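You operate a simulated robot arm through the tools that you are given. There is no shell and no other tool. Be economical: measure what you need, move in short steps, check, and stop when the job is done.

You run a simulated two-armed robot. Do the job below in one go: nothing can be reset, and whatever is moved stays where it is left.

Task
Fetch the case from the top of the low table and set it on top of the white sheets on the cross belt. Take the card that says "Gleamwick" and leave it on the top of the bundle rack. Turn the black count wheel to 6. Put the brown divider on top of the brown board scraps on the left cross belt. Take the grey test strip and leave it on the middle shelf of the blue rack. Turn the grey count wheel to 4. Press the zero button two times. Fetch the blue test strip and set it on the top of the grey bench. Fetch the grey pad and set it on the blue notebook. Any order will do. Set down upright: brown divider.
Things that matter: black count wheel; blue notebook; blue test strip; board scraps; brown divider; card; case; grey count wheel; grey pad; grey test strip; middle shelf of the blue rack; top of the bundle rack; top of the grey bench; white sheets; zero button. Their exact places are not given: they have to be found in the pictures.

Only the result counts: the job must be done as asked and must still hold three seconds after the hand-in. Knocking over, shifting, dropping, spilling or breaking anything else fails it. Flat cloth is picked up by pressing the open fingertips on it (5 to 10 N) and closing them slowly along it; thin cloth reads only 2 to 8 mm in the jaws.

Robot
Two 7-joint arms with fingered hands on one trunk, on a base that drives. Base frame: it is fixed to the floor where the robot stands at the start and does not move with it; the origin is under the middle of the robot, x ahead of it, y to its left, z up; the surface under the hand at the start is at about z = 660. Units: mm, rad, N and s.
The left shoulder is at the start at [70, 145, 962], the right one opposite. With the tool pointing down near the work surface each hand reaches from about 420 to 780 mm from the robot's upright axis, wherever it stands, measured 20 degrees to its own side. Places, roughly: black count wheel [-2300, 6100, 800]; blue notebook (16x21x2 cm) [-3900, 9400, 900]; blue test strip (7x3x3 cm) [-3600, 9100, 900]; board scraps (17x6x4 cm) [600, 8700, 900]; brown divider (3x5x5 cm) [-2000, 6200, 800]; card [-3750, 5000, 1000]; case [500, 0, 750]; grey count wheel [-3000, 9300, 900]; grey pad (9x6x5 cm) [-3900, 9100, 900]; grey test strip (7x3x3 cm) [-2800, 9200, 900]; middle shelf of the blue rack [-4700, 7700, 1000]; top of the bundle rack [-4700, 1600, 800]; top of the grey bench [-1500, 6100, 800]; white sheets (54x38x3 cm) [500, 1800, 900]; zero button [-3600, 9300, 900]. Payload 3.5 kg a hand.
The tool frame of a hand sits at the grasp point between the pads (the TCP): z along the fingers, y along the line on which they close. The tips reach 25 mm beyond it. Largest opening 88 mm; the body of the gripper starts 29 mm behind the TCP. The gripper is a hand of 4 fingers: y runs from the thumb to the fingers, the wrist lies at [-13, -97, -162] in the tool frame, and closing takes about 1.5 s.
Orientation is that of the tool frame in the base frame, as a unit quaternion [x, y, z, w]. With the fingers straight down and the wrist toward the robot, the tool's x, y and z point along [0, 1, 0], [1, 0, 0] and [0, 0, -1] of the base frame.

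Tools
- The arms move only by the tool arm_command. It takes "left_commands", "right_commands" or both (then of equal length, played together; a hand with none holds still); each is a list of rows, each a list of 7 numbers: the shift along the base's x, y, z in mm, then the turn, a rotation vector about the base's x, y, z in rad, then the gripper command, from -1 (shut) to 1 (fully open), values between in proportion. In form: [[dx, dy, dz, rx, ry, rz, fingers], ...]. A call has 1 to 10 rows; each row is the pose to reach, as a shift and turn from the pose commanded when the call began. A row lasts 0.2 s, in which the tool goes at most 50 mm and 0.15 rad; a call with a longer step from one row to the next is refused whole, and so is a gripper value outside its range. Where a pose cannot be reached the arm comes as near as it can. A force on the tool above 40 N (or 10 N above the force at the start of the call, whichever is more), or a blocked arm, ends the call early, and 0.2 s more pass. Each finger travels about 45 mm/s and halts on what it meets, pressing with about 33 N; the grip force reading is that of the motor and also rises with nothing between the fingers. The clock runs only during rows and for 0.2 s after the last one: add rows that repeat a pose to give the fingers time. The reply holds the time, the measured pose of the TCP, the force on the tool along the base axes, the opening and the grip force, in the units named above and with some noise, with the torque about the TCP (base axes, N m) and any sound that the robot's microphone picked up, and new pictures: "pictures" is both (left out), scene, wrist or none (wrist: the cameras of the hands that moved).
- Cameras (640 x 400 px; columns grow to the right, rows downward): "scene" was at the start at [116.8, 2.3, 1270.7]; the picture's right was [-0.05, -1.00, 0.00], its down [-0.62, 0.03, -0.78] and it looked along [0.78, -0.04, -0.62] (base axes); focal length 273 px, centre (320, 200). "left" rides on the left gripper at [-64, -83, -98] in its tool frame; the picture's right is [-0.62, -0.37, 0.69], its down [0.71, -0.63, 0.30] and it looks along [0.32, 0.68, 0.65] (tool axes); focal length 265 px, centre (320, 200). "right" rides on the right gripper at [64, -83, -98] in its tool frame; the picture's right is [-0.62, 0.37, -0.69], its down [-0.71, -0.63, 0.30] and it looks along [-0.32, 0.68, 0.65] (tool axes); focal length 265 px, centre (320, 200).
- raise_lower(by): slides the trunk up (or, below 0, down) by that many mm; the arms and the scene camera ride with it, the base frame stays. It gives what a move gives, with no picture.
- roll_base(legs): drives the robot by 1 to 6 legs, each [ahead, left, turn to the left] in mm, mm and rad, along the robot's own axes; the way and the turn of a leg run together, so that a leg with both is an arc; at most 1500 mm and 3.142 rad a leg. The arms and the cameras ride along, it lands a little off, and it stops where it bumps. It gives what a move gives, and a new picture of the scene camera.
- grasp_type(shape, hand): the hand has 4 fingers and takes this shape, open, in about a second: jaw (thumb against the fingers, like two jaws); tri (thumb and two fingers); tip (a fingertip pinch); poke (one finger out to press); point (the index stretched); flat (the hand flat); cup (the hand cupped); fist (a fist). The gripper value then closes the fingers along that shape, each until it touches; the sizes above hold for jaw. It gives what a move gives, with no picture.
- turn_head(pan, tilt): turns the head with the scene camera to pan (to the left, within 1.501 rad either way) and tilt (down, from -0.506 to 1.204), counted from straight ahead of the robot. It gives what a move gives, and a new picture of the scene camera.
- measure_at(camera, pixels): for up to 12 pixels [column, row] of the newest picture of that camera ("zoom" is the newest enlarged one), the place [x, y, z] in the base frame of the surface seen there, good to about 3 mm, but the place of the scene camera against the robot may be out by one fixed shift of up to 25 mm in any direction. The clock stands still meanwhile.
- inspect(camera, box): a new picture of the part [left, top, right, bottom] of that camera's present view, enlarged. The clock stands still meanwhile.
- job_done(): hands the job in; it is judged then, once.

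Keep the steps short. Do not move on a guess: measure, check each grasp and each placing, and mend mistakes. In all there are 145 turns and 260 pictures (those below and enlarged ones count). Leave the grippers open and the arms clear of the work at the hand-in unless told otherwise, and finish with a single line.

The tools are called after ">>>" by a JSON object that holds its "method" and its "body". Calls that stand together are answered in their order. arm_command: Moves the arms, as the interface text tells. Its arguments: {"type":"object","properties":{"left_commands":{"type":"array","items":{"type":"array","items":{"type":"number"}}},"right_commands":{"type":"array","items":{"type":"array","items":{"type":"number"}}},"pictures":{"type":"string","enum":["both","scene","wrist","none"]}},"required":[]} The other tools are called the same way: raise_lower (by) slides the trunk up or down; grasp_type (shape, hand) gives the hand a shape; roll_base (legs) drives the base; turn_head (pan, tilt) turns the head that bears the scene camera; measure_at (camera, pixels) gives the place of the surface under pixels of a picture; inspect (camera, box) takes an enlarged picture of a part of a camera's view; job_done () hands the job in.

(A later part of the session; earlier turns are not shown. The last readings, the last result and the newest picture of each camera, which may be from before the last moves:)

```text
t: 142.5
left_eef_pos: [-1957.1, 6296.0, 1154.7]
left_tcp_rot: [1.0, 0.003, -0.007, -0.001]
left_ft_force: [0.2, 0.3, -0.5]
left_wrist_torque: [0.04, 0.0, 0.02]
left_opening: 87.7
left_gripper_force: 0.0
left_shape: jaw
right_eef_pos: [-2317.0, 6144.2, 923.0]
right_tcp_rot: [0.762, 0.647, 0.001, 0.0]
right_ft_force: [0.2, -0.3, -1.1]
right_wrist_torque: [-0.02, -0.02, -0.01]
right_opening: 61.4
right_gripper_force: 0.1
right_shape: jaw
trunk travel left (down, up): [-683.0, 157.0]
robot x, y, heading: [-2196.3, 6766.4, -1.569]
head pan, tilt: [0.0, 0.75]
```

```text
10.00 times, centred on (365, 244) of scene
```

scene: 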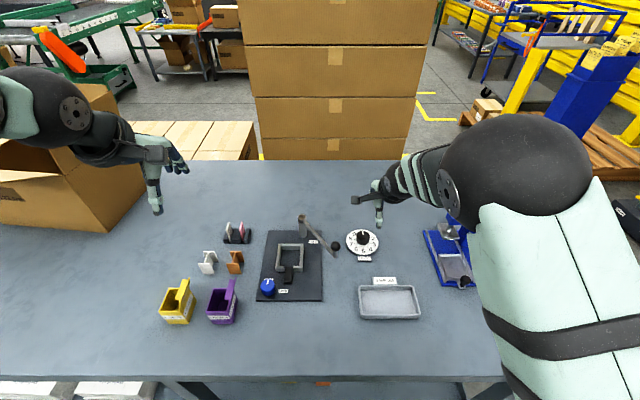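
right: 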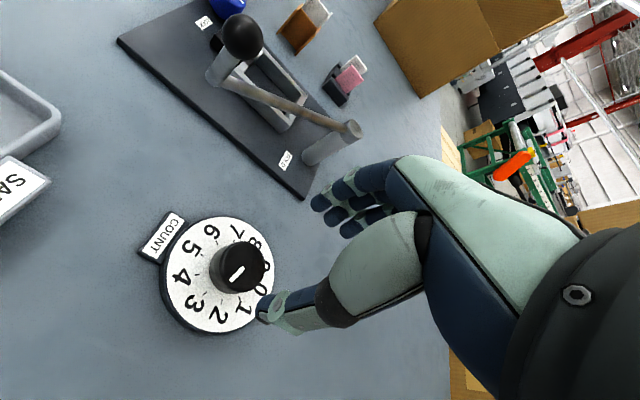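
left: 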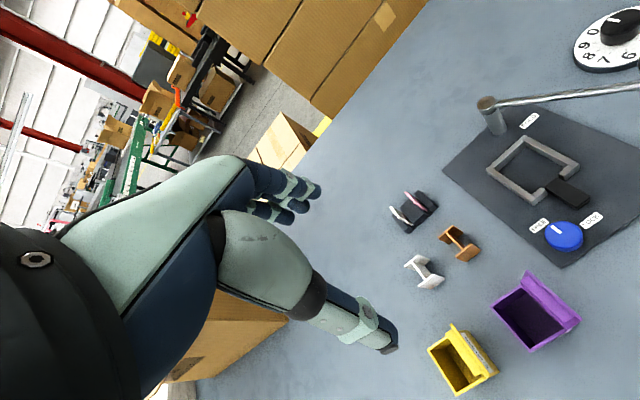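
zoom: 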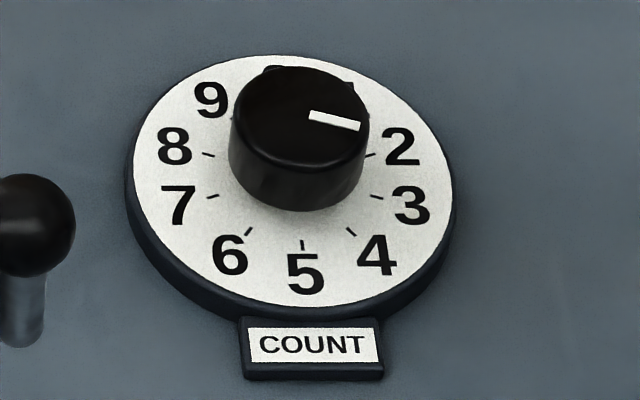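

It reads 3 (about 107°). One more identical grasp of 108° will reach 6.

>>> {"method": "arm_command", "body": {"right_commands": [[0, 1, -40, 0, 0, 0, 0.3], [0, 1, -80, 0, 0, 0, 0.3], [0, 1, -80, 0, 0, 0, -1], [0, 1, -80, 0, 0, 0, -1], [0, 1, -80, 0, 0, 0, -1], [0, 1, -80, 0, 0, 0, -1]], "pictures": "none"}}

>>> {"method": "arm_command", "body": {"right_commands": [[0, 0, 0, 0, 0, -0.145, -1], [0, 0, 0, 0, 0, -0.29, -1], [0, 0, 0, 0, 0, -0.435, -1], [0, 0, 0, 0, 0, -0.58, -1], [0, 0, 0, 0, 0, -0.725, -1], [0, 0, 0, 0, 0, -0.87, -1], [0, 0, 0, 0, 0, -1.015, -1], [0, 0, 0, 0, 0, -1.16, -1], [0, 0, 0, 0, 0, -1.305, -1], [0, 0, 0, 0, 0, -1.45, -1]], "pictures": "none"}}

>>> {"method": "arm_command", "body": {"right_commands": [[0, 0, 0, 0, 0, -0.145, -1], [0, 0, 0, 0, 0, -0.29, -1], [0, 0, 0, 0, 0, -0.435, -1], [0, 0, 0, 0, 0, -0.435, -1], [0, 0, 0, 0, 0, -0.435, 0.4], [0, 0, 0, 0, 0, -0.435, 0.4], [0, 0, 0, 0, 0, -0.435, 0.4], [0, 0, 50, 0, 0, -0.435, 0.4], [0, 0, 100, 0, 0, -0.3, 0.4], [0, 40, 120, 0, 0, -0.15, 0.4]], "pictures": "none"}}

>>> {"method": "inspect", "body": {"camera": "scene", "box": [335, 224, 395, 264]}}

```text
t: 143.9
left_eef_pos: [-1952.1, 6298.0, 1155.4]
left_tcp_rot: [1.0, 0.004, -0.008, -0.001]
left_ft_force: [0.5, 0.5, -0.2]
left_wrist_torque: [0.02, 0.01, 0.02]
left_opening: 87.6
left_gripper_force: 0.1
left_shape: jaw
right_eef_pos: [-2313.6, 6146.9, 844.4]
right_tcp_rot: [0.763, 0.647, -0.002, -0.002]
right_ft_force: [-0.1, 0.5, -0.3]
right_wrist_torque: [-0.01, -0.02, 0.0]
right_opening: 29.4
right_gripper_force: 33.2
right_shape: jaw
trunk travel left (down, up): [-683.0, 157.0]
robot x, y, heading: [-2195.0, 6764.3, -1.569]
head pan, tilt: [0.0, 0.75]
```

```text
t: 146.1
left_eef_pos: [-1954.6, 6297.0, 1154.7]
left_tcp_rot: [1.0, 0.004, -0.007, -0.002]
left_ft_force: [-0.2, -0.9, 0.2]
left_wrist_torque: [-0.01, 0.0, 0.03]
left_opening: 87.8
left_gripper_force: 0.0
left_shape: jaw
right_eef_pos: [-2317.1, 6146.2, 843.9]
right_tcp_rot: [1.0, -0.024, 0.0, 0.001]
right_ft_force: [5.9, -8.9, 7.8]
right_wrist_torque: [-0.36, -0.12, 0.03]
right_opening: 28.5
right_gripper_force: 32.7
right_shape: jaw
trunk travel left (down, up): [-683.0, 157.0]
robot x, y, heading: [-2193.2, 6766.6, -1.575]
head pan, tilt: [0.0, 0.75]
```

```text
t: 148.3
left_eef_pos: [-1956.7, 6299.4, 1156.1]
left_tcp_rot: [1.0, 0.003, -0.005, 0.0]
left_ft_force: [0.3, 0.2, -0.1]
left_wrist_torque: [-0.02, -0.01, 0.01]
left_opening: 87.5
left_gripper_force: 0.0
left_shape: jaw
right_eef_pos: [-2317.7, 6190.9, 963.1]
right_tcp_rot: [0.995, -0.097, 0.001, 0.001]
right_ft_force: [1.3, 0.6, 0.0]
right_wrist_torque: [-0.02, -0.02, 0.02]
right_opening: 61.4
right_gripper_force: 0.2
right_shape: jaw
trunk travel left (down, up): [-683.0, 157.0]
robot x, y, heading: [-2195.7, 6767.9, -1.569]
head pan, tilt: [0.0, 0.75]
```

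```text
10.00 times, centred on (365, 244) of scene
```

zoom: 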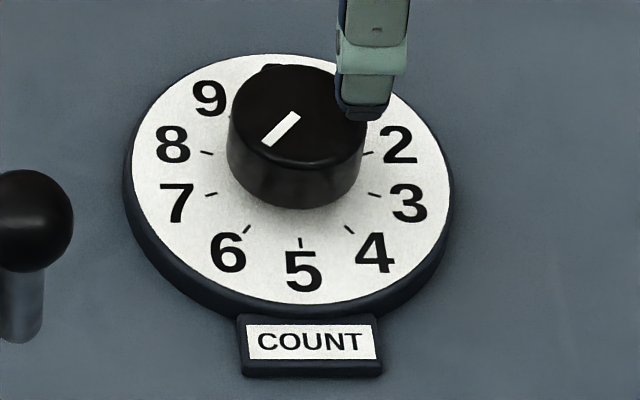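

It looks near 6, perhaps slightly past. I measure the pointer line in 3D with the wrist camera.

>>> {"method": "arm_command", "body": {"right_commands": [[0, 0, 0, 0, 0, 0.15, 0.4], [0, 20, 0, 0, 0, 0.2, 0.4]], "pictures": "wrist"}}

>>> {"method": "inspect", "body": {"camera": "right", "box": [120, 130, 280, 290]}}

```text
t: 148.9
left_eef_pos: [-1956.5, 6298.9, 1156.2]
left_tcp_rot: [1.0, 0.003, -0.006, 0.0]
left_ft_force: [0.4, 1.3, 0.1]
left_wrist_torque: [0.02, -0.03, -0.03]
left_opening: 87.6
left_gripper_force: 0.1
left_shape: jaw
right_eef_pos: [-2317.0, 6208.4, 963.6]
right_tcp_rot: [1.0, 0.002, 0.0, 0.001]
right_ft_force: [0.4, 0.6, 0.4]
right_wrist_torque: [0.0, 0.03, 0.04]
right_opening: 61.0
right_gripper_force: 0.1
right_shape: jaw
trunk travel left (down, up): [-683.0, 157.0]
robot x, y, heading: [-2200.7, 6767.1, -1.571]
head pan, tilt: [0.0, 0.75]
```

right: 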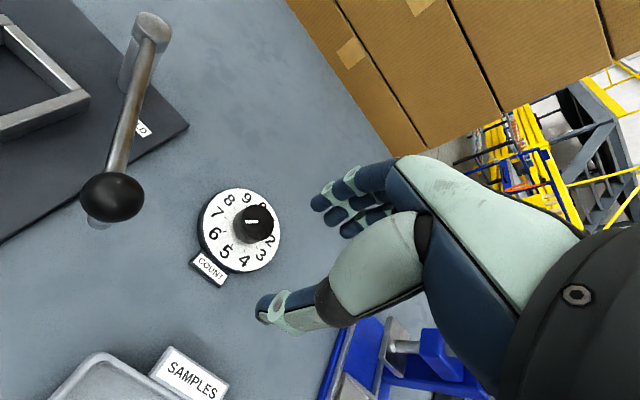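

```text
2.50 times, centred on (200, 210) of right
```

zoom: 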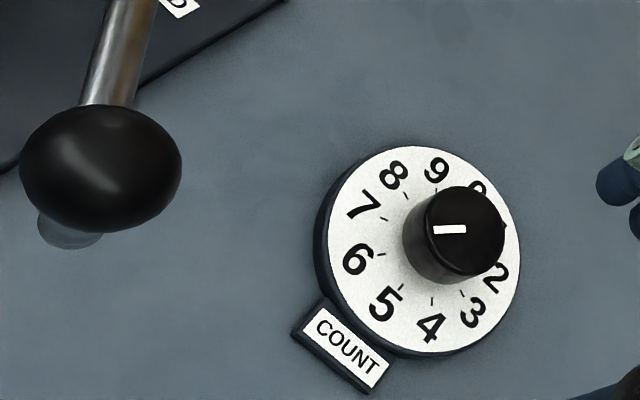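

>>> {"method": "measure_at", "body": {"camera": "zoom", "pixels": [[437, 230], [463, 229], [378, 256], [432, 299], [384, 218], [405, 194], [400, 288], [461, 293], [440, 230], [460, 229]]}}

```text
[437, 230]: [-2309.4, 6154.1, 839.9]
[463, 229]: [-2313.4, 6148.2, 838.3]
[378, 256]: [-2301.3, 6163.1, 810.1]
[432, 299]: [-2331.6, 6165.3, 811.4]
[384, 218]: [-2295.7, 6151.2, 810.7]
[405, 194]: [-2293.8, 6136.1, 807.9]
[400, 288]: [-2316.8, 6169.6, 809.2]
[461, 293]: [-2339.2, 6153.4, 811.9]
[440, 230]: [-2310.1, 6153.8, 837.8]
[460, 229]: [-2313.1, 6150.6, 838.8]
```

From the ticks, 6 is at 36–39° and the pointer at about 38°, so it is on 6. Now the divider: the left hand goes over it with the jaw part open.

>>> {"method": "arm_command", "body": {"left_commands": [[-6, -18, -45, 0, 0, 0, 0.5], [-12, -36, -90, 0, 0, 0, 0.5], [-18, -54, -135, 0, 0, 0, 0.5], [-25, -71, -180, 0, 0, 0, 0.5], [-25, -71, -225, 0, 0, 0, 0.5], [-25, -71, -225, 0, 0, 0, 0.5]], "right_commands": [[0, 30, 40, 0, 0, 0, 1], [0, 60, 80, 0, 0, 0, 1], [0, 90, 120, 0, 0, 0, 1], [0, 110, 160, 0, 0, 0, 1], [0, 110, 190, 0, 0, 0, 1], [0, 110, 190, 0, 0, 0, 1]], "pictures": "both"}}

```text
t: 150.3
left_eef_pos: [-1982.8, 6227.9, 932.0]
left_tcp_rot: [1.0, 0.003, 0.001, 0.0]
left_ft_force: [-0.3, -1.3, 1.1]
left_wrist_torque: [0.02, -0.01, -0.01]
left_opening: 66.5
left_gripper_force: 0.1
left_shape: jaw
right_eef_pos: [-2317.3, 6318.1, 1154.5]
right_tcp_rot: [1.0, 0.002, 0.001, 0.0]
right_ft_force: [0.2, -0.4, 0.7]
right_wrist_torque: [-0.01, 0.03, 0.01]
right_opening: 87.5
right_gripper_force: 0.1
right_shape: jaw
trunk travel left (down, up): [-683.0, 157.0]
robot x, y, heading: [-2199.4, 6766.0, -1.572]
head pan, tilt: [0.0, 0.75]
```

scene: 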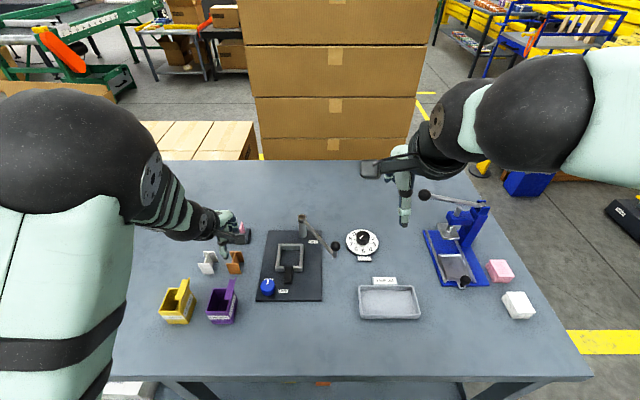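
right: 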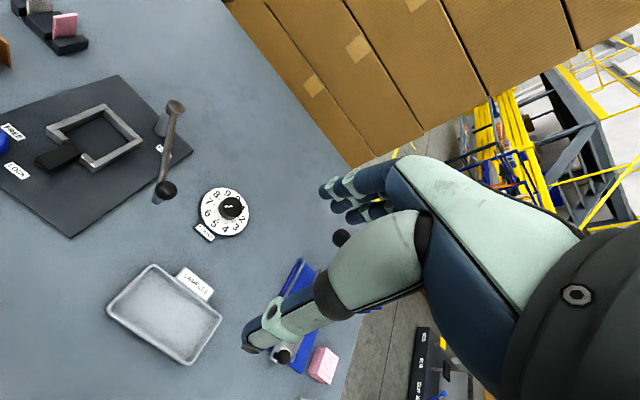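
left: 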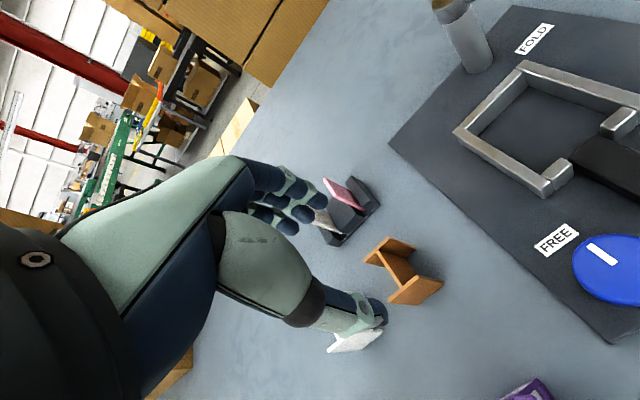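

>>> {"method": "measure_at", "body": {"camera": "left", "pixels": [[375, 252], [402, 242], [397, 262], [392, 296], [438, 282], [415, 290], [360, 338], [345, 345], [322, 215], [350, 235], [375, 190], [345, 195]]}}

>>> {"method": "inspect", "body": {"camera": "left", "box": [240, 150, 480, 370]}}

```text
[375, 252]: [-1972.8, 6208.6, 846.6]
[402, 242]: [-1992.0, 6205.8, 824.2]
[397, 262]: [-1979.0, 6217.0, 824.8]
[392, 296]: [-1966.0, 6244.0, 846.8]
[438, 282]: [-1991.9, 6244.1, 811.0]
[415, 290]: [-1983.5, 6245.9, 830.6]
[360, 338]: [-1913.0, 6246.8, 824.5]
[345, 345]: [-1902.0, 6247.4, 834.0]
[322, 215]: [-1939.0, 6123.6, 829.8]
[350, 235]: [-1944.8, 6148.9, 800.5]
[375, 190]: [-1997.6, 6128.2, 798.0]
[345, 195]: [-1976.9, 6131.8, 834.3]
```

```text
1.82 times, centred on (360, 260) of left
```

zoom: 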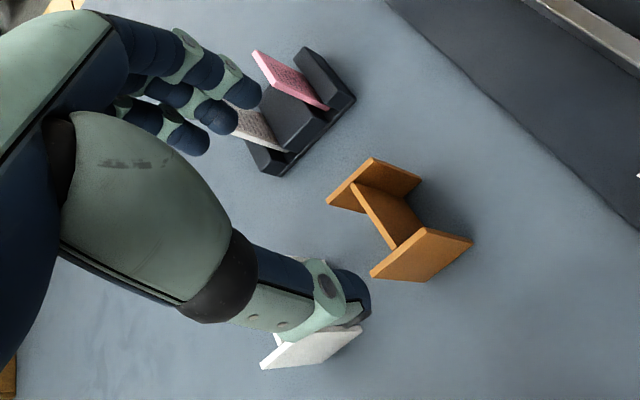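

The divider is centred at (-1981,6227), right under the TCP. I descend 100 and close.

>>> {"method": "arm_command", "body": {"left_commands": [[1, -1, -45, 0, 0, 0, 0.5], [1, -1, -80, 0, 0, 0, 0.5], [1, -1, -98, 0, 0, 0, 0.5], [1, -1, -98, 0, 0, 0, -0.3], [1, -1, -98, 0, 0, 0, -0.3], [1, -1, -98, 0, 0, 0, -0.3], [1, -1, -98, 0, 0, 0, -0.3]], "pictures": "none"}}

>>> {"method": "arm_command", "body": {"left_commands": [[0, 0, 30, 0, 0, 0, -0.3], [0, 0, 70, 0, 0, 0, -0.3], [0, 0, 110, 0, 0, 0, -0.3], [0, 0, 150, 0, 0, 0, -0.3]], "pictures": "wrist"}}

```text
t: 151.9
left_eef_pos: [-1982.1, 6226.7, 832.5]
left_tcp_rot: [1.0, 0.003, 0.001, -0.001]
left_ft_force: [0.0, 0.5, -0.7]
left_wrist_torque: [0.03, 0.0, 0.0]
left_opening: 34.0
left_gripper_force: 33.3
left_shape: jaw
right_eef_pos: [-2316.9, 6317.2, 1152.5]
right_tcp_rot: [1.0, 0.002, 0.001, 0.0]
right_ft_force: [-0.1, -0.8, 0.1]
right_wrist_torque: [0.01, 0.02, 0.0]
right_opening: 87.5
right_gripper_force: 0.0
right_shape: jaw
trunk travel left (down, up): [-683.0, 157.0]
robot x, y, heading: [-2198.4, 6765.3, -1.569]
head pan, tilt: [0.0, 0.75]
```

```text
t: 152.9
left_eef_pos: [-1981.9, 6228.5, 984.2]
left_tcp_rot: [1.0, 0.003, 0.001, 0.0]
left_ft_force: [0.2, -0.5, 0.7]
left_wrist_torque: [-0.01, -0.02, 0.02]
left_opening: 34.0
left_gripper_force: 33.0
left_shape: jaw
right_eef_pos: [-2317.5, 6317.8, 1152.7]
right_tcp_rot: [1.0, 0.001, 0.0, 0.001]
right_ft_force: [-0.3, 0.6, -0.4]
right_wrist_torque: [0.01, -0.01, 0.02]
right_opening: 87.6
right_gripper_force: 0.0
right_shape: jaw
trunk travel left (down, up): [-683.0, 157.0]
robot x, y, heading: [-2197.8, 6766.5, -1.566]
head pan, tilt: [0.0, 0.75]
```

left: 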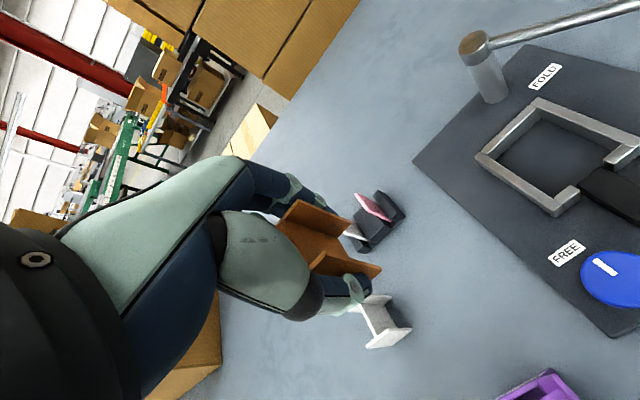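

The divider is held. I back off, turn to face +x and head for the left cross belt.

>>> {"method": "roll_base", "body": {"legs": [[-400, 0, 0], [0, 0, 1.57], [1350, 0, 0], [0, 900, 0]]}}

>>> {"method": "turn_head", "body": {"pan": 0.3, "tilt": 0.45}}

```text
t: 169.9
left_eef_pos: [-308.0, 8296.7, 982.0]
left_tcp_rot: [0.706, 0.709, 0.0, -0.001]
left_ft_force: [0.5, -0.8, 0.7]
left_wrist_torque: [0.02, 0.02, -0.01]
left_opening: 33.5
left_gripper_force: 33.3
left_shape: jaw
right_eef_pos: [-398.3, 7961.4, 1153.0]
right_tcp_rot: [0.706, 0.708, 0.001, 0.0]
right_ft_force: [0.2, 0.2, -0.3]
right_wrist_torque: [0.02, 0.03, -0.02]
right_opening: 87.8
right_gripper_force: 0.1
right_shape: jaw
trunk travel left (down, up): [-683.0, 157.0]
robot x, y, heading: [-848.7, 8078.3, -0.001]
head pan, tilt: [0.0, 0.75]
```

scene: 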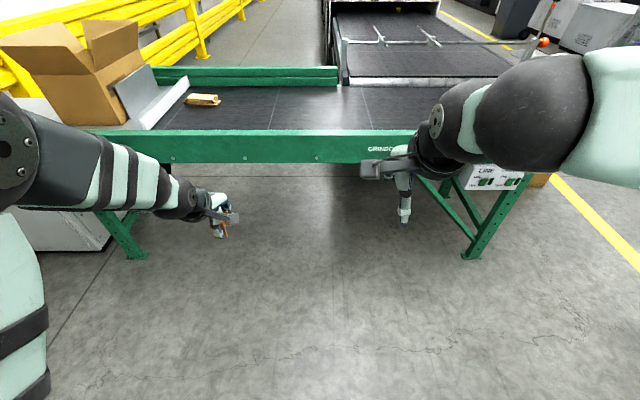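

```text
t: 170.8
left_eef_pos: [-308.6, 8298.1, 981.2]
left_tcp_rot: [0.706, 0.708, 0.0, -0.001]
left_ft_force: [-0.3, 0.1, -0.5]
left_wrist_torque: [-0.02, 0.0, 0.01]
left_opening: 33.7
left_gripper_force: 32.3
left_shape: jaw
right_eef_pos: [-398.7, 7961.8, 1152.3]
right_tcp_rot: [0.705, 0.709, 0.002, -0.001]
right_ft_force: [0.0, -0.7, -0.2]
right_wrist_torque: [0.02, -0.01, 0.01]
right_opening: 87.9
right_gripper_force: 0.0
right_shape: jaw
trunk travel left (down, up): [-683.0, 157.0]
robot x, y, heading: [-847.3, 8078.6, 0.002]
head pan, tilt: [0.3, 0.45]
```

scene: 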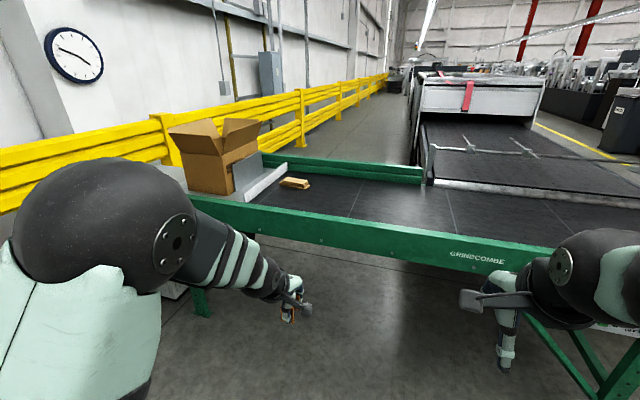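

The board scraps are the brown stack at (295,183). I measure them.

>>> {"method": "measure_at", "body": {"camera": "scene", "pixels": [[282, 184], [309, 184], [295, 180], [297, 188], [305, 190], [240, 210], [330, 235], [195, 290], [270, 190], [350, 215], [262, 160]]}}

>>> {"method": "inspect", "body": {"camera": "scene", "box": [230, 150, 350, 225]}}

```text
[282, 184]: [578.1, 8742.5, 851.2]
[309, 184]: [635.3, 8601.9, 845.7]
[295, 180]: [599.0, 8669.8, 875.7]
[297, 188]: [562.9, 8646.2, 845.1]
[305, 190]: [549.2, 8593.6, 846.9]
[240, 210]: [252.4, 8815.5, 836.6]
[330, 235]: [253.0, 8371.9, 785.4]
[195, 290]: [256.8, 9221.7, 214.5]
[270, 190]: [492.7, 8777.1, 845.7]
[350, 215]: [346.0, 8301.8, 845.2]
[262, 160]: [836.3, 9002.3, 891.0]
```

```text
5.33 times, centred on (290, 188) of scene
```

zoom: 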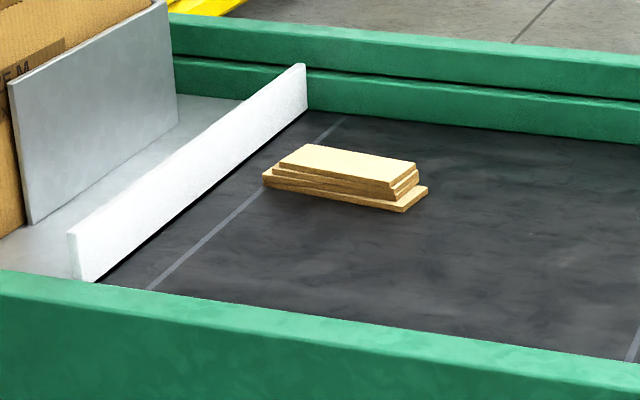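

The scraps' top is at about (600,8670,880), corrected to (617,8665,884). I move in to place the left hand above it.

>>> {"method": "roll_base", "body": {"legs": [[400, 375, 0], [400, 0, 0]]}}

>>> {"method": "turn_head", "body": {"pan": 0.3, "tilt": 0.8}}

```text
t: 176.0
left_eef_pos: [487.7, 8677.9, 983.0]
left_tcp_rot: [0.705, 0.709, 0.001, 0.0]
left_ft_force: [0.6, 0.4, -0.1]
left_wrist_torque: [0.0, 0.03, 0.02]
left_opening: 33.7
left_gripper_force: 32.3
left_shape: jaw
right_eef_pos: [397.6, 8341.0, 1153.1]
right_tcp_rot: [0.705, 0.709, 0.0, -0.001]
right_ft_force: [0.2, 0.3, 0.0]
right_wrist_torque: [0.01, 0.01, 0.03]
right_opening: 87.6
right_gripper_force: 0.0
right_shape: jaw
trunk travel left (down, up): [-683.0, 157.0]
robot x, y, heading: [-49.7, 8463.3, 0.002]
head pan, tilt: [0.3, 0.45]
```

scene: 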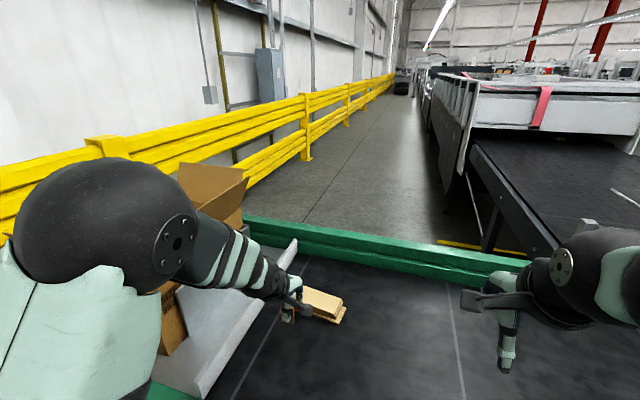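

```text
t: 176.8
left_eef_pos: [489.0, 8677.6, 981.0]
left_tcp_rot: [0.705, 0.709, 0.0, -0.002]
left_ft_force: [0.3, -0.2, 0.0]
left_wrist_torque: [0.0, 0.01, 0.02]
left_opening: 33.5
left_gripper_force: 33.2
left_shape: jaw
right_eef_pos: [398.6, 8341.1, 1152.3]
right_tcp_rot: [0.706, 0.709, 0.001, 0.0]
right_ft_force: [0.2, -0.6, 0.3]
right_wrist_torque: [0.0, -0.01, 0.02]
right_opening: 87.5
right_gripper_force: 0.1
right_shape: jaw
trunk travel left (down, up): [-683.0, 157.0]
robot x, y, heading: [-49.4, 8461.3, 0.001]
head pan, tilt: [0.3, 0.799]
```

scene: 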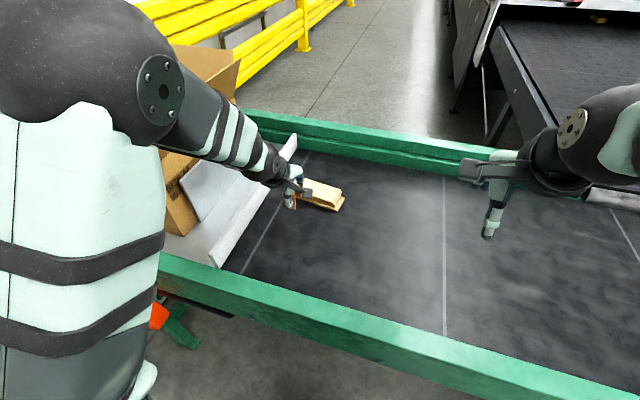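

I use the left wrist camera to see the scraps precisely.

>>> {"method": "inspect", "body": {"camera": "left", "box": [0, 0, 640, 400]}}

>>> {"method": "measure_at", "body": {"camera": "scene", "pixels": [[305, 180], [340, 192], [333, 198], [310, 192], [335, 208], [325, 193]]}}

```text
1.00 times, centred on (320, 200) of left (not enlarged: the box is as wide or as high as the picture)
```

zoom: 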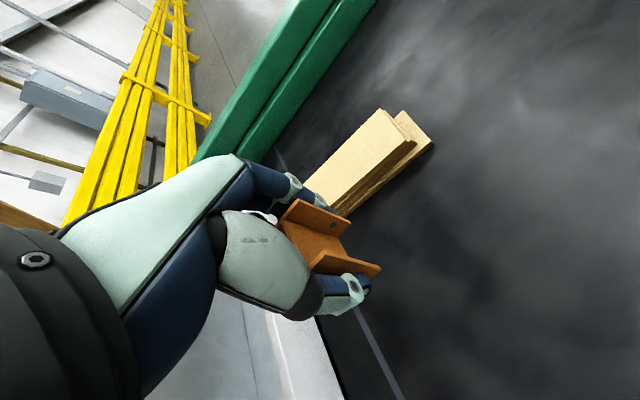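

```text
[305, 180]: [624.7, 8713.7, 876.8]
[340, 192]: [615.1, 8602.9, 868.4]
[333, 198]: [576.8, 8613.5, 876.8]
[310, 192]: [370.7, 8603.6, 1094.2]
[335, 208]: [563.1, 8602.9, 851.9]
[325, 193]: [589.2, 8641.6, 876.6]
```

>>> {"method": "measure_at", "body": {"camera": "zoom", "pixels": [[381, 114], [408, 145], [318, 185], [343, 208], [362, 160], [405, 118], [425, 150]]}}

```text
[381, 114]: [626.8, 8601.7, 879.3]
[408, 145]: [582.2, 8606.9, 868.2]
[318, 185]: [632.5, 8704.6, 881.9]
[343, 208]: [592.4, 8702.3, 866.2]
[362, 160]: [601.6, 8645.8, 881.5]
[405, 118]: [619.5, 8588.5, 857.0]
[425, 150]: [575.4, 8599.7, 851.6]
```

The top board is x≈588–632, y≈8602–8740, z≈881. I move above the centre and descend to just over it.

>>> {"method": "arm_command", "body": {"left_commands": [[40, -3, 0, 0, 0, 0, -0.3], [80, -6, 0, 0, 0, 0, -0.3], [121, -8, 0, 0, 0, 0, -0.3], [121, -8, -30, 0, 0, 0, -0.3], [121, -8, -58, 0, 0, 0, -0.3], [121, -8, -60, 0, 0, 0, -0.3]], "pictures": "wrist"}}

```text
t: 178.2
left_eef_pos: [609.9, 8671.0, 922.5]
left_tcp_rot: [0.705, 0.709, 0.001, -0.001]
left_ft_force: [0.0, 1.0, 1.6]
left_wrist_torque: [-0.01, -0.01, -0.01]
left_opening: 33.8
left_gripper_force: 33.1
left_shape: jaw
right_eef_pos: [398.2, 8342.1, 1152.7]
right_tcp_rot: [0.705, 0.709, 0.001, 0.0]
right_ft_force: [0.7, 0.6, 0.4]
right_wrist_torque: [0.0, -0.03, 0.01]
right_opening: 87.5
right_gripper_force: 0.1
right_shape: jaw
trunk travel left (down, up): [-683.0, 157.0]
robot x, y, heading: [-50.4, 8462.5, 0.005]
head pan, tilt: [0.3, 0.799]
```

left: 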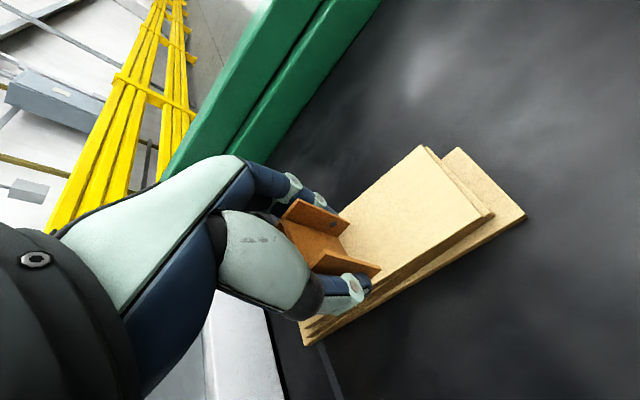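

It sits well over the boards. I ease down the last millimetres.

>>> {"method": "arm_command", "body": {"left_commands": [[0, -5, -3, 0, 0, 0, -0.3], [0, -5, -5, 0, 0, 0, -0.3], [0, -5, -7, 0, 0, 0, -0.3], [0, -5, -8, 0, 0, 0, -0.3]], "pictures": "none"}}

```text
t: 179.2
left_eef_pos: [609.9, 8665.6, 912.8]
left_tcp_rot: [0.705, 0.709, 0.0, -0.001]
left_ft_force: [0.6, -0.1, 0.3]
left_wrist_torque: [0.01, 0.03, -0.01]
left_opening: 33.5
left_gripper_force: 32.4
left_shape: jaw
right_eef_pos: [397.2, 8340.9, 1152.6]
right_tcp_rot: [0.706, 0.709, 0.001, -0.001]
right_ft_force: [0.3, 0.0, -0.8]
right_wrist_torque: [-0.02, 0.0, -0.01]
right_opening: 87.8
right_gripper_force: 0.0
right_shape: jaw
trunk travel left (down, up): [-683.0, 157.0]
robot x, y, heading: [-47.5, 8457.8, 0.002]
head pan, tilt: [0.3, 0.799]
```

>>> {"method": "arm_command", "body": {"left_commands": [[0, 0, -1, 0, 0, 0, -0.3], [0, 0, -2, 0, 0, 0, -0.3], [0, 0, -3, 0, 0, 0, -0.3], [0, 0, -4, 0, 0, 0, -0.3]], "pictures": "wrist"}}

>>> {"method": "inspect", "body": {"camera": "left", "box": [240, 140, 480, 370]}}

```text
t: 180.2
left_eef_pos: [608.8, 8663.1, 912.4]
left_tcp_rot: [0.704, 0.71, 0.002, 0.001]
left_ft_force: [0.3, 1.0, 8.0]
left_wrist_torque: [0.04, -0.03, -0.02]
left_opening: 33.9
left_gripper_force: 33.0
left_shape: jaw
right_eef_pos: [397.1, 8341.1, 1153.7]
right_tcp_rot: [0.705, 0.709, 0.001, 0.0]
right_ft_force: [-0.2, 0.2, 0.4]
right_wrist_torque: [0.01, 0.0, 0.0]
right_opening: 87.5
right_gripper_force: 0.0
right_shape: jaw
trunk travel left (down, up): [-683.0, 157.0]
robot x, y, heading: [-53.4, 8460.2, 0.002]
head pan, tilt: [0.3, 0.799]
```

left: 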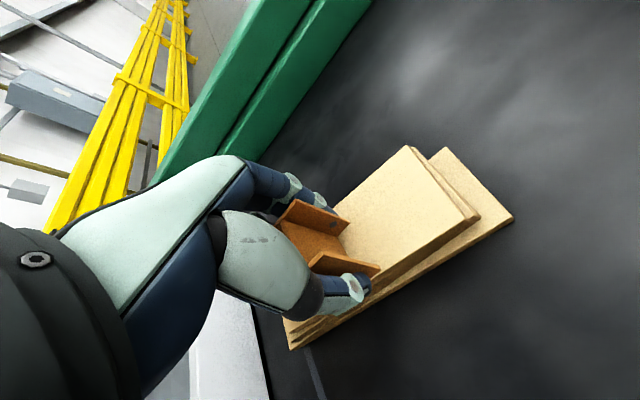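

```text
1.74 times, centred on (360, 255) of left
```

zoom: 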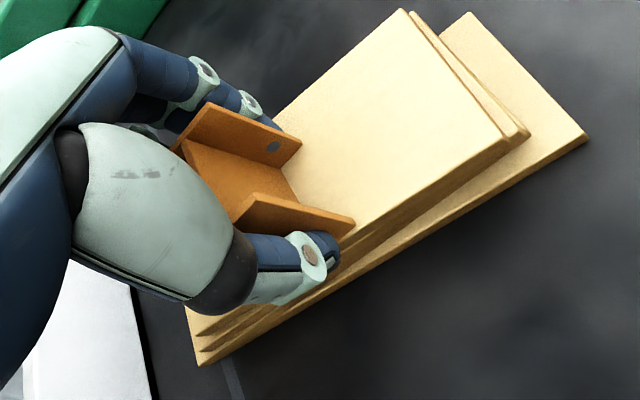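

Contact at 8 N. I release and lift.

>>> {"method": "arm_command", "body": {"left_commands": [[0, 0, 2, 0, 0, 0, 0.0], [0, 0, 2, 0, 0, 0, 0.3], [0, 0, 2, 0, 0, 0, 0.5], [0, 0, 2, 0, 0, 0, 0.5], [0, 0, 2, 0, 0, 0, 0.5], [0, 0, 40, 0, 0, 0, 0.5], [0, 0, 90, 0, 0, 0, 0.5], [-30, 0, 130, 0, 0, 0, 1]], "pictures": "wrist"}}

```text
t: 182.0
left_eef_pos: [577.6, 8664.1, 1043.1]
left_tcp_rot: [0.705, 0.709, 0.001, 0.0]
left_ft_force: [0.7, 0.3, 0.7]
left_wrist_torque: [-0.02, 0.03, 0.03]
left_opening: 87.7
left_gripper_force: 0.1
left_shape: jaw
right_eef_pos: [395.7, 8340.7, 1152.8]
right_tcp_rot: [0.705, 0.709, 0.002, 0.0]
right_ft_force: [-0.7, -0.5, 0.2]
right_wrist_torque: [-0.03, -0.03, 0.0]
right_opening: 87.6
right_gripper_force: 0.1
right_shape: jaw
trunk travel left (down, up): [-683.0, 157.0]
robot x, y, heading: [-49.8, 8461.5, 0.006]
head pan, tilt: [0.3, 0.799]
```

left: 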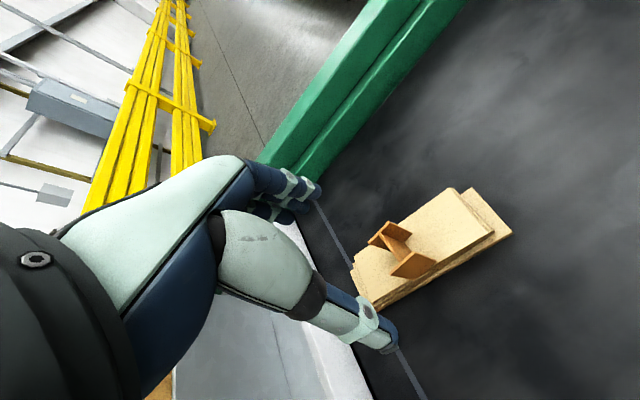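

The divider stands upright on the scraps. I retract the left arm and drive to the far bench.

>>> {"method": "arm_command", "body": {"left_commands": [[-40, 0, 40, 0, 0, 0, 1], [-80, 0, 80, 0, 0, 0, 1], [-110, 0, 110, 0, 0, 0, 1]], "pictures": "none"}}

>>> {"method": "roll_base", "body": {"legs": [[-800, -300, 0], [0, 0, 1.57], [0, 1400, 0], [0, 1150, 0]]}}

>>> {"method": "turn_head", "body": {"pan": 0.0, "tilt": 0.6}}

```text
refused: row 1 steps farther than a row can; nothing moved
```

```text
t: 202.5
left_eef_pos: [-3609.8, 8746.8, 1039.7]
left_tcp_rot: [-0.008, 1.0, -0.001, -0.001]
left_ft_force: [-0.3, 0.4, -0.7]
left_wrist_torque: [0.02, -0.01, 0.01]
left_opening: 87.5
left_gripper_force: 0.0
left_shape: jaw
right_eef_pos: [-3285.4, 8568.9, 1152.7]
right_tcp_rot: [-0.008, 1.0, 0.001, 0.0]
right_ft_force: [-0.3, -0.2, -0.2]
right_wrist_torque: [0.02, -0.01, -0.01]
right_opening: 87.8
right_gripper_force: 0.0
right_shape: jaw
trunk travel left (down, up): [-683.0, 157.0]
robot x, y, heading: [-3401.0, 8115.1, 1.582]
head pan, tilt: [0.3, 0.799]
```

scene: 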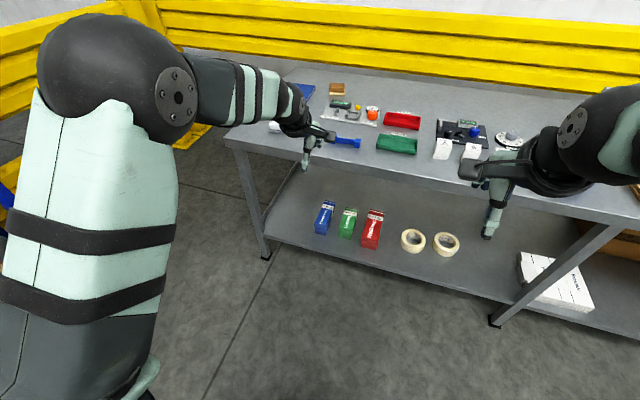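

```text
t: 203.3
left_eef_pos: [-3611.0, 8746.1, 1041.8]
left_tcp_rot: [-0.008, 1.0, 0.0, -0.001]
left_ft_force: [0.2, 0.3, -0.1]
left_wrist_torque: [0.0, 0.01, -0.02]
left_opening: 87.5
left_gripper_force: 0.1
left_shape: jaw
right_eef_pos: [-3285.8, 8568.2, 1151.9]
right_tcp_rot: [-0.009, 1.0, -0.001, -0.001]
right_ft_force: [-0.1, 0.4, 0.8]
right_wrist_torque: [-0.01, -0.04, -0.04]
right_opening: 87.7
right_gripper_force: 0.2
right_shape: jaw
trunk travel left (down, up): [-683.0, 157.0]
robot x, y, heading: [-3401.1, 8114.9, 1.585]
head pan, tilt: [0.0, 0.6]
```

scene: 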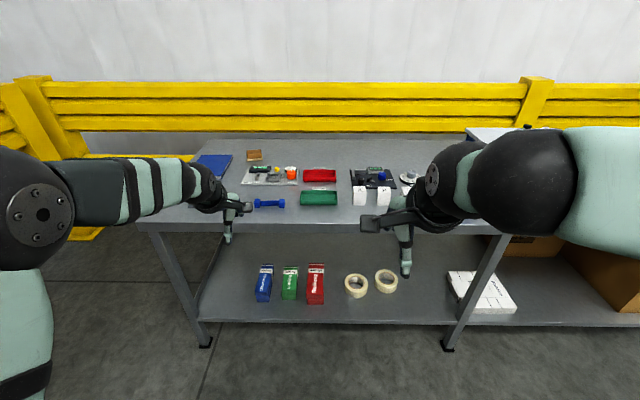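

I pull the arms in and raise the trunk to get a clear view of the bench.

>>> {"method": "arm_command", "body": {"left_commands": [[-10, -30, 35, 0, 0, 0, 1], [-20, -60, 70, 0, 0, 0, 1], [-30, -90, 105, 0, 0, 0, 1], [-40, -120, 130, 0, 0, 0, 1]], "right_commands": [[20, 0, 0, 0, 0, 0, 1], [50, 0, 0, 0, 0, 0, 1], [80, 0, 0, 0, 0, 0, 1], [110, 0, 0, 0, 0, 0, 1]], "pictures": "none"}}

>>> {"method": "turn_head", "body": {"pan": 0.0, "tilt": 0.5}}

>>> {"method": "inspect", "body": {"camera": "scene", "box": [140, 130, 340, 255]}}

>>> {"method": "inspect", "body": {"camera": "scene", "box": [320, 130, 520, 255]}}

```text
t: 204.3
left_eef_pos: [-3644.5, 8623.8, 1175.1]
left_tcp_rot: [-0.008, 1.0, 0.002, -0.003]
left_ft_force: [0.6, -0.2, -0.2]
left_wrist_torque: [0.0, 0.01, 0.07]
left_opening: 87.6
left_gripper_force: 0.0
left_shape: jaw
right_eef_pos: [-3171.0, 8565.6, 1153.3]
right_tcp_rot: [-0.008, 1.0, -0.001, -0.003]
right_ft_force: [0.2, 0.2, -0.1]
right_wrist_torque: [-0.03, 0.03, 0.03]
right_opening: 87.8
right_gripper_force: 0.0
right_shape: jaw
trunk travel left (down, up): [-683.0, 157.0]
robot x, y, heading: [-3404.6, 8118.5, 1.579]
head pan, tilt: [0.0, 0.6]
```

```text
t: 204.9
left_eef_pos: [-3649.7, 8626.0, 1171.4]
left_tcp_rot: [-0.008, 1.0, 0.0, -0.001]
left_ft_force: [0.1, 0.0, -0.5]
left_wrist_torque: [-0.03, -0.02, 0.03]
left_opening: 87.3
left_gripper_force: 0.1
left_shape: jaw
right_eef_pos: [-3175.9, 8568.0, 1153.9]
right_tcp_rot: [-0.008, 1.0, 0.001, -0.001]
right_ft_force: [0.7, -0.7, 0.6]
right_wrist_torque: [0.01, -0.06, 0.0]
right_opening: 87.5
right_gripper_force: 0.1
right_shape: jaw
trunk travel left (down, up): [-683.0, 157.0]
robot x, y, heading: [-3399.6, 8122.1, 1.586]
head pan, tilt: [0.0, 0.499]
```

scene: 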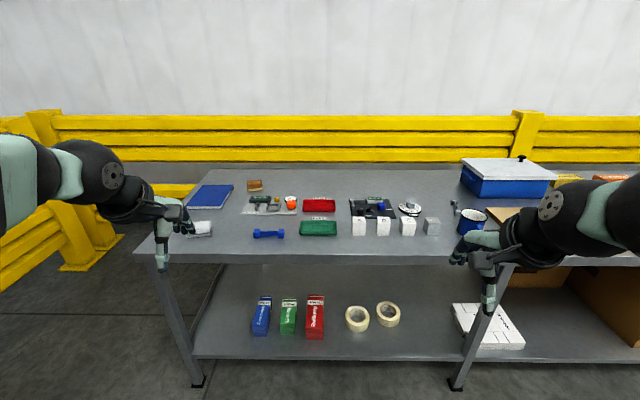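

```text
3.20 times, centred on (240, 192) of scene
```

zoom: 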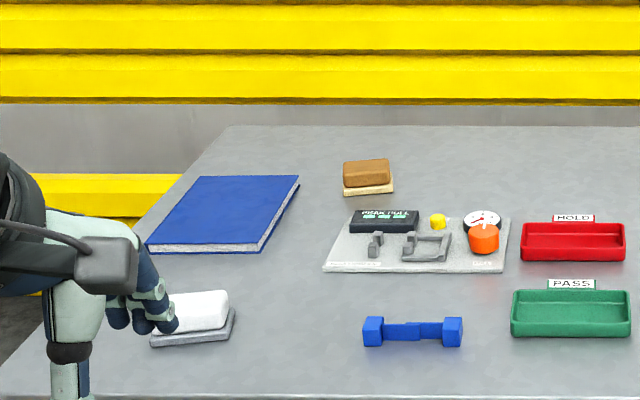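

```text
3.20 times, centred on (420, 192) of scene
```

zoom: 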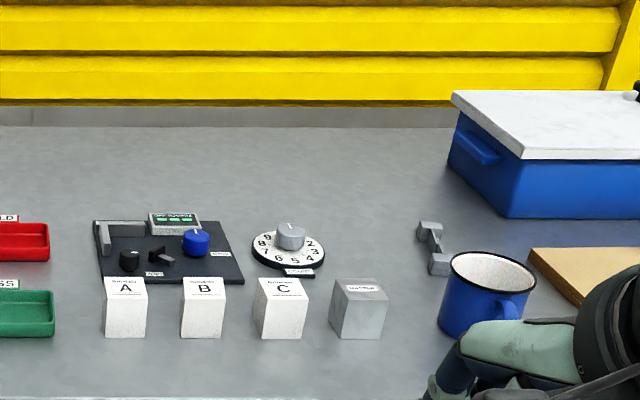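

All the bench-2 items are in view. I measure them.

>>> {"method": "measure_at", "body": {"camera": "scene", "pixels": [[200, 224], [200, 234], [213, 195], [235, 187], [268, 233], [410, 203], [277, 199], [291, 205], [454, 203], [457, 212], [300, 255], [470, 220]]}}

>>> {"method": "inspect", "body": {"camera": "scene", "box": [235, 190, 305, 220]}}

>>> {"method": "inspect", "body": {"camera": "scene", "box": [390, 190, 480, 230]}}

```text
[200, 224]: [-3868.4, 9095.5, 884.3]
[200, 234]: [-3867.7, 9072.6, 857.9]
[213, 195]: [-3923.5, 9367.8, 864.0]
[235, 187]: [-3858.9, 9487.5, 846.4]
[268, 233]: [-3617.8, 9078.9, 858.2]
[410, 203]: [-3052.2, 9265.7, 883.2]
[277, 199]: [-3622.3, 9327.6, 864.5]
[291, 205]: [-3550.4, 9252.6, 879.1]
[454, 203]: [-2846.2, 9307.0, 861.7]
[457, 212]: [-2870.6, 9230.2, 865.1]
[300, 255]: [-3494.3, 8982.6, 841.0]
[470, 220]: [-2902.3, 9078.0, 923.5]
```

```text
9.14 times, centred on (270, 205) of scene
```

zoom: 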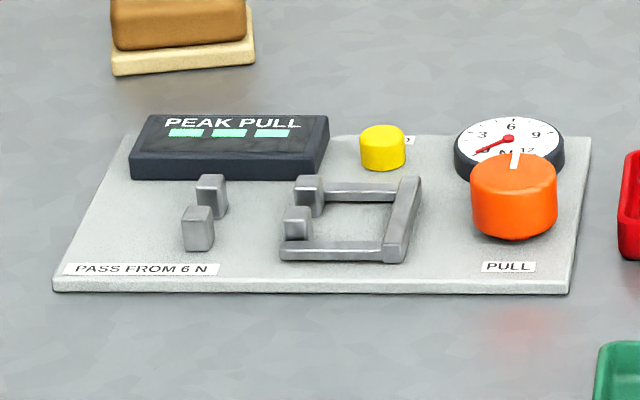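

```text
7.11 times, centred on (435, 210) of scene
```

zoom: 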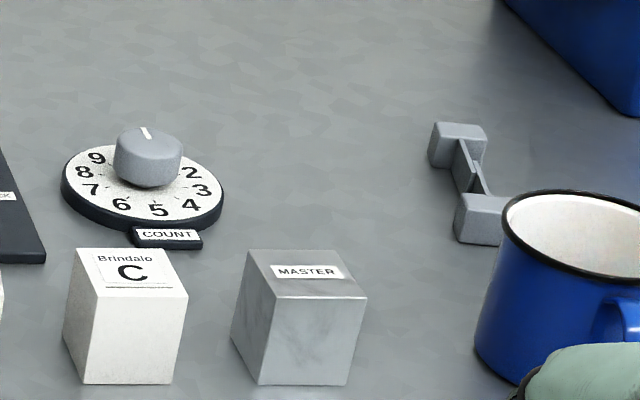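

All measured. First the grey pad: I drive to station A at about (-3690,8620).

>>> {"method": "roll_base", "body": {"legs": [[495, 290, -0.013]]}}

>>> {"method": "turn_head", "body": {"pan": 0.1, "tilt": 0.8}}

```text
t: 208.2
left_eef_pos: [-3935.0, 9121.1, 1172.0]
left_tcp_rot: [-0.001, 1.0, 0.0, -0.001]
left_ft_force: [-0.2, 0.5, 0.7]
left_wrist_torque: [-0.01, 0.03, 0.01]
left_opening: 87.8
left_gripper_force: 0.1
left_shape: jaw
right_eef_pos: [-3461.9, 9056.0, 1154.6]
right_tcp_rot: [-0.001, 1.0, 0.0, 0.0]
right_ft_force: [-0.2, -1.0, 0.4]
right_wrist_torque: [0.03, 0.0, -0.01]
right_opening: 87.3
right_gripper_force: 0.1
right_shape: jaw
trunk travel left (down, up): [-683.0, 157.0]
robot x, y, heading: [-3689.9, 8612.9, 1.57]
head pan, tilt: [0.0, 0.499]
```

scene: 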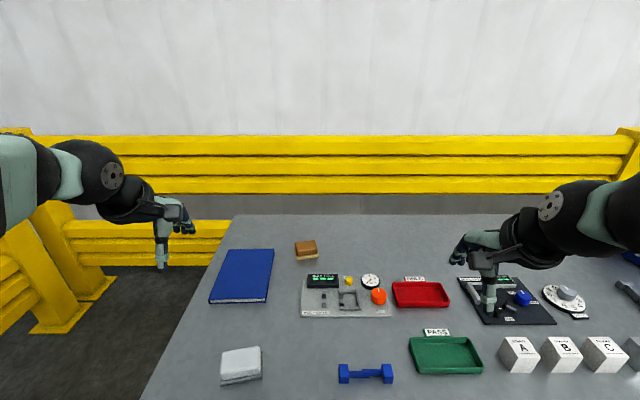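

```text
t: 209.0
left_eef_pos: [-3936.6, 9121.9, 1172.0]
left_tcp_rot: [-0.001, 1.0, 0.0, 0.0]
left_ft_force: [0.7, -0.4, -0.2]
left_wrist_torque: [0.02, -0.03, -0.04]
left_opening: 87.8
left_gripper_force: 0.0
left_shape: jaw
right_eef_pos: [-3461.1, 9057.3, 1155.0]
right_tcp_rot: [0.0, 1.0, 0.0, -0.002]
right_ft_force: [0.0, 1.1, 0.2]
right_wrist_torque: [-0.03, 0.0, 0.03]
right_opening: 87.7
right_gripper_force: 0.0
right_shape: jaw
trunk travel left (down, up): [-683.0, 157.0]
robot x, y, heading: [-3694.0, 8610.6, 1.573]
head pan, tilt: [0.099, 0.799]
```

scene: 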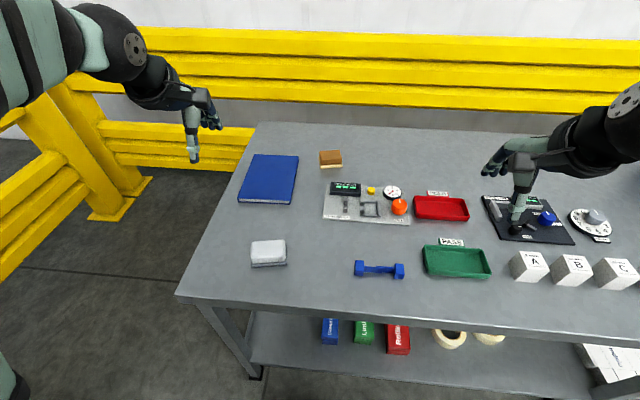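

>>> {"method": "measure_at", "body": {"camera": "scene", "pixels": [[252, 243], [284, 241], [268, 250], [253, 262], [287, 258], [268, 264], [255, 155], [298, 157], [239, 202], [290, 204], [361, 267], [399, 271]]}}

>>> {"method": "inspect", "body": {"camera": "scene", "box": [230, 225, 310, 275]}}

>>> {"method": "inspect", "body": {"camera": "scene", "box": [330, 170, 420, 290]}}

```text
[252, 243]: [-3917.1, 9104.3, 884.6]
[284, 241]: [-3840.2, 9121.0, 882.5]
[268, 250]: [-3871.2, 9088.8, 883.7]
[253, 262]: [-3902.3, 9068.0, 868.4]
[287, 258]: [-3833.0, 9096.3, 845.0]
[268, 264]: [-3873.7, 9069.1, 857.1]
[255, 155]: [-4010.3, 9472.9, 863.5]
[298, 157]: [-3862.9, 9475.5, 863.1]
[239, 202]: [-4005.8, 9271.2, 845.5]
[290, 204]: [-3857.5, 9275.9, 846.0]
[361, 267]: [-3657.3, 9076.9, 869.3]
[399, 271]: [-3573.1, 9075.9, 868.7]
```

```text
8.00 times, centred on (270, 250) of scene
```

zoom: 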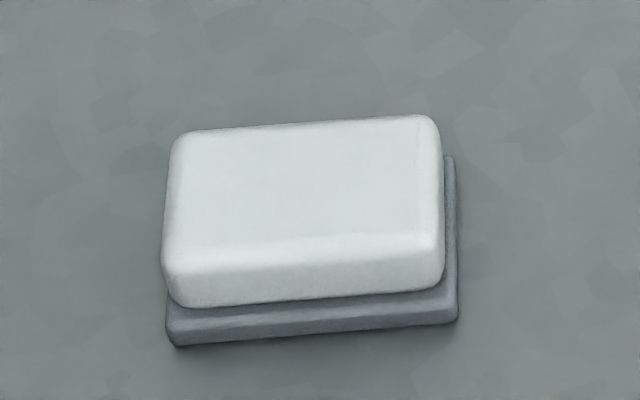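

```text
3.33 times, centred on (375, 230) of scene
```

zoom: 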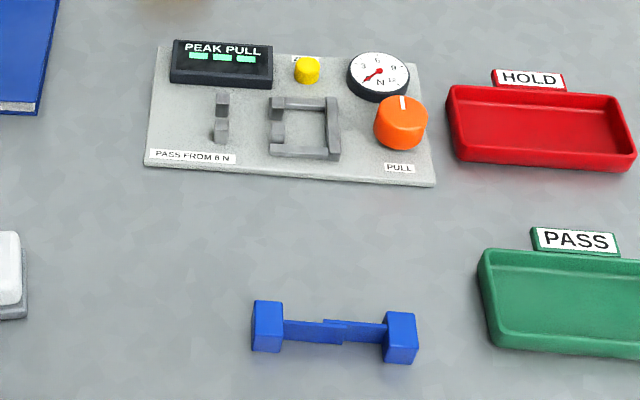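

The pad's true centre is about (-3855,9087), yawed by about 0.12. I hover the left hand above it.

>>> {"method": "arm_command", "body": {"left_commands": [[16, -7, -45, 0, 0, 0.03, 1], [32, -14, -85, 0, 0, 0.06, 1], [48, -21, -127, 0, 0, 0.09, 1], [65, -28, -170, 0, 0, 0.12, 1], [81, -34, -210, 0, 0, 0.12, 1], [81, -34, -210, 0, 0, 0.12, 1]], "pictures": "wrist"}}

```text
t: 210.4
left_eef_pos: [-3854.5, 9088.7, 962.1]
left_tcp_rot: [-0.061, 0.998, -0.001, -0.001]
left_ft_force: [-0.6, -0.4, -0.4]
left_wrist_torque: [-0.01, -0.01, -0.04]
left_opening: 87.7
left_gripper_force: 0.0
left_shape: jaw
right_eef_pos: [-3462.5, 9056.9, 1154.2]
right_tcp_rot: [-0.001, 1.0, 0.0, -0.001]
right_ft_force: [0.0, 0.3, -0.4]
right_wrist_torque: [-0.01, 0.0, 0.03]
right_opening: 87.9
right_gripper_force: 0.2
right_shape: jaw
trunk travel left (down, up): [-683.0, 157.0]
robot x, y, heading: [-3691.1, 8614.0, 1.57]
head pan, tilt: [0.099, 0.799]
```

left: 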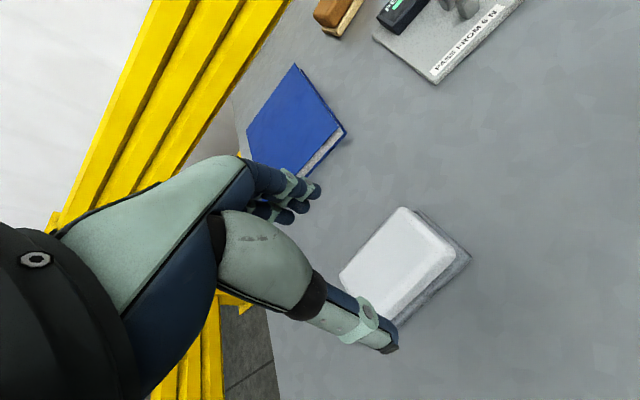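

>>> {"method": "measure_at", "body": {"camera": "left", "pixels": [[403, 209], [455, 252], [345, 277], [390, 312], [400, 262], [470, 258], [398, 326], [295, 68], [343, 130], [260, 150], [520, 250]]}}

```text
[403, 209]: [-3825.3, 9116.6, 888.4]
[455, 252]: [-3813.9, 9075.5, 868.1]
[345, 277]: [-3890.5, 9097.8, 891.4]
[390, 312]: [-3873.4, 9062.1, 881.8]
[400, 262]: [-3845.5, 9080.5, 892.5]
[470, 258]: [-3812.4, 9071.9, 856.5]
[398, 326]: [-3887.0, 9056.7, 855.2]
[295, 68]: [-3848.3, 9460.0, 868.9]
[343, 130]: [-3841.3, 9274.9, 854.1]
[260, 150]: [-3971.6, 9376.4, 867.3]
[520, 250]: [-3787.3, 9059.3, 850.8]
```

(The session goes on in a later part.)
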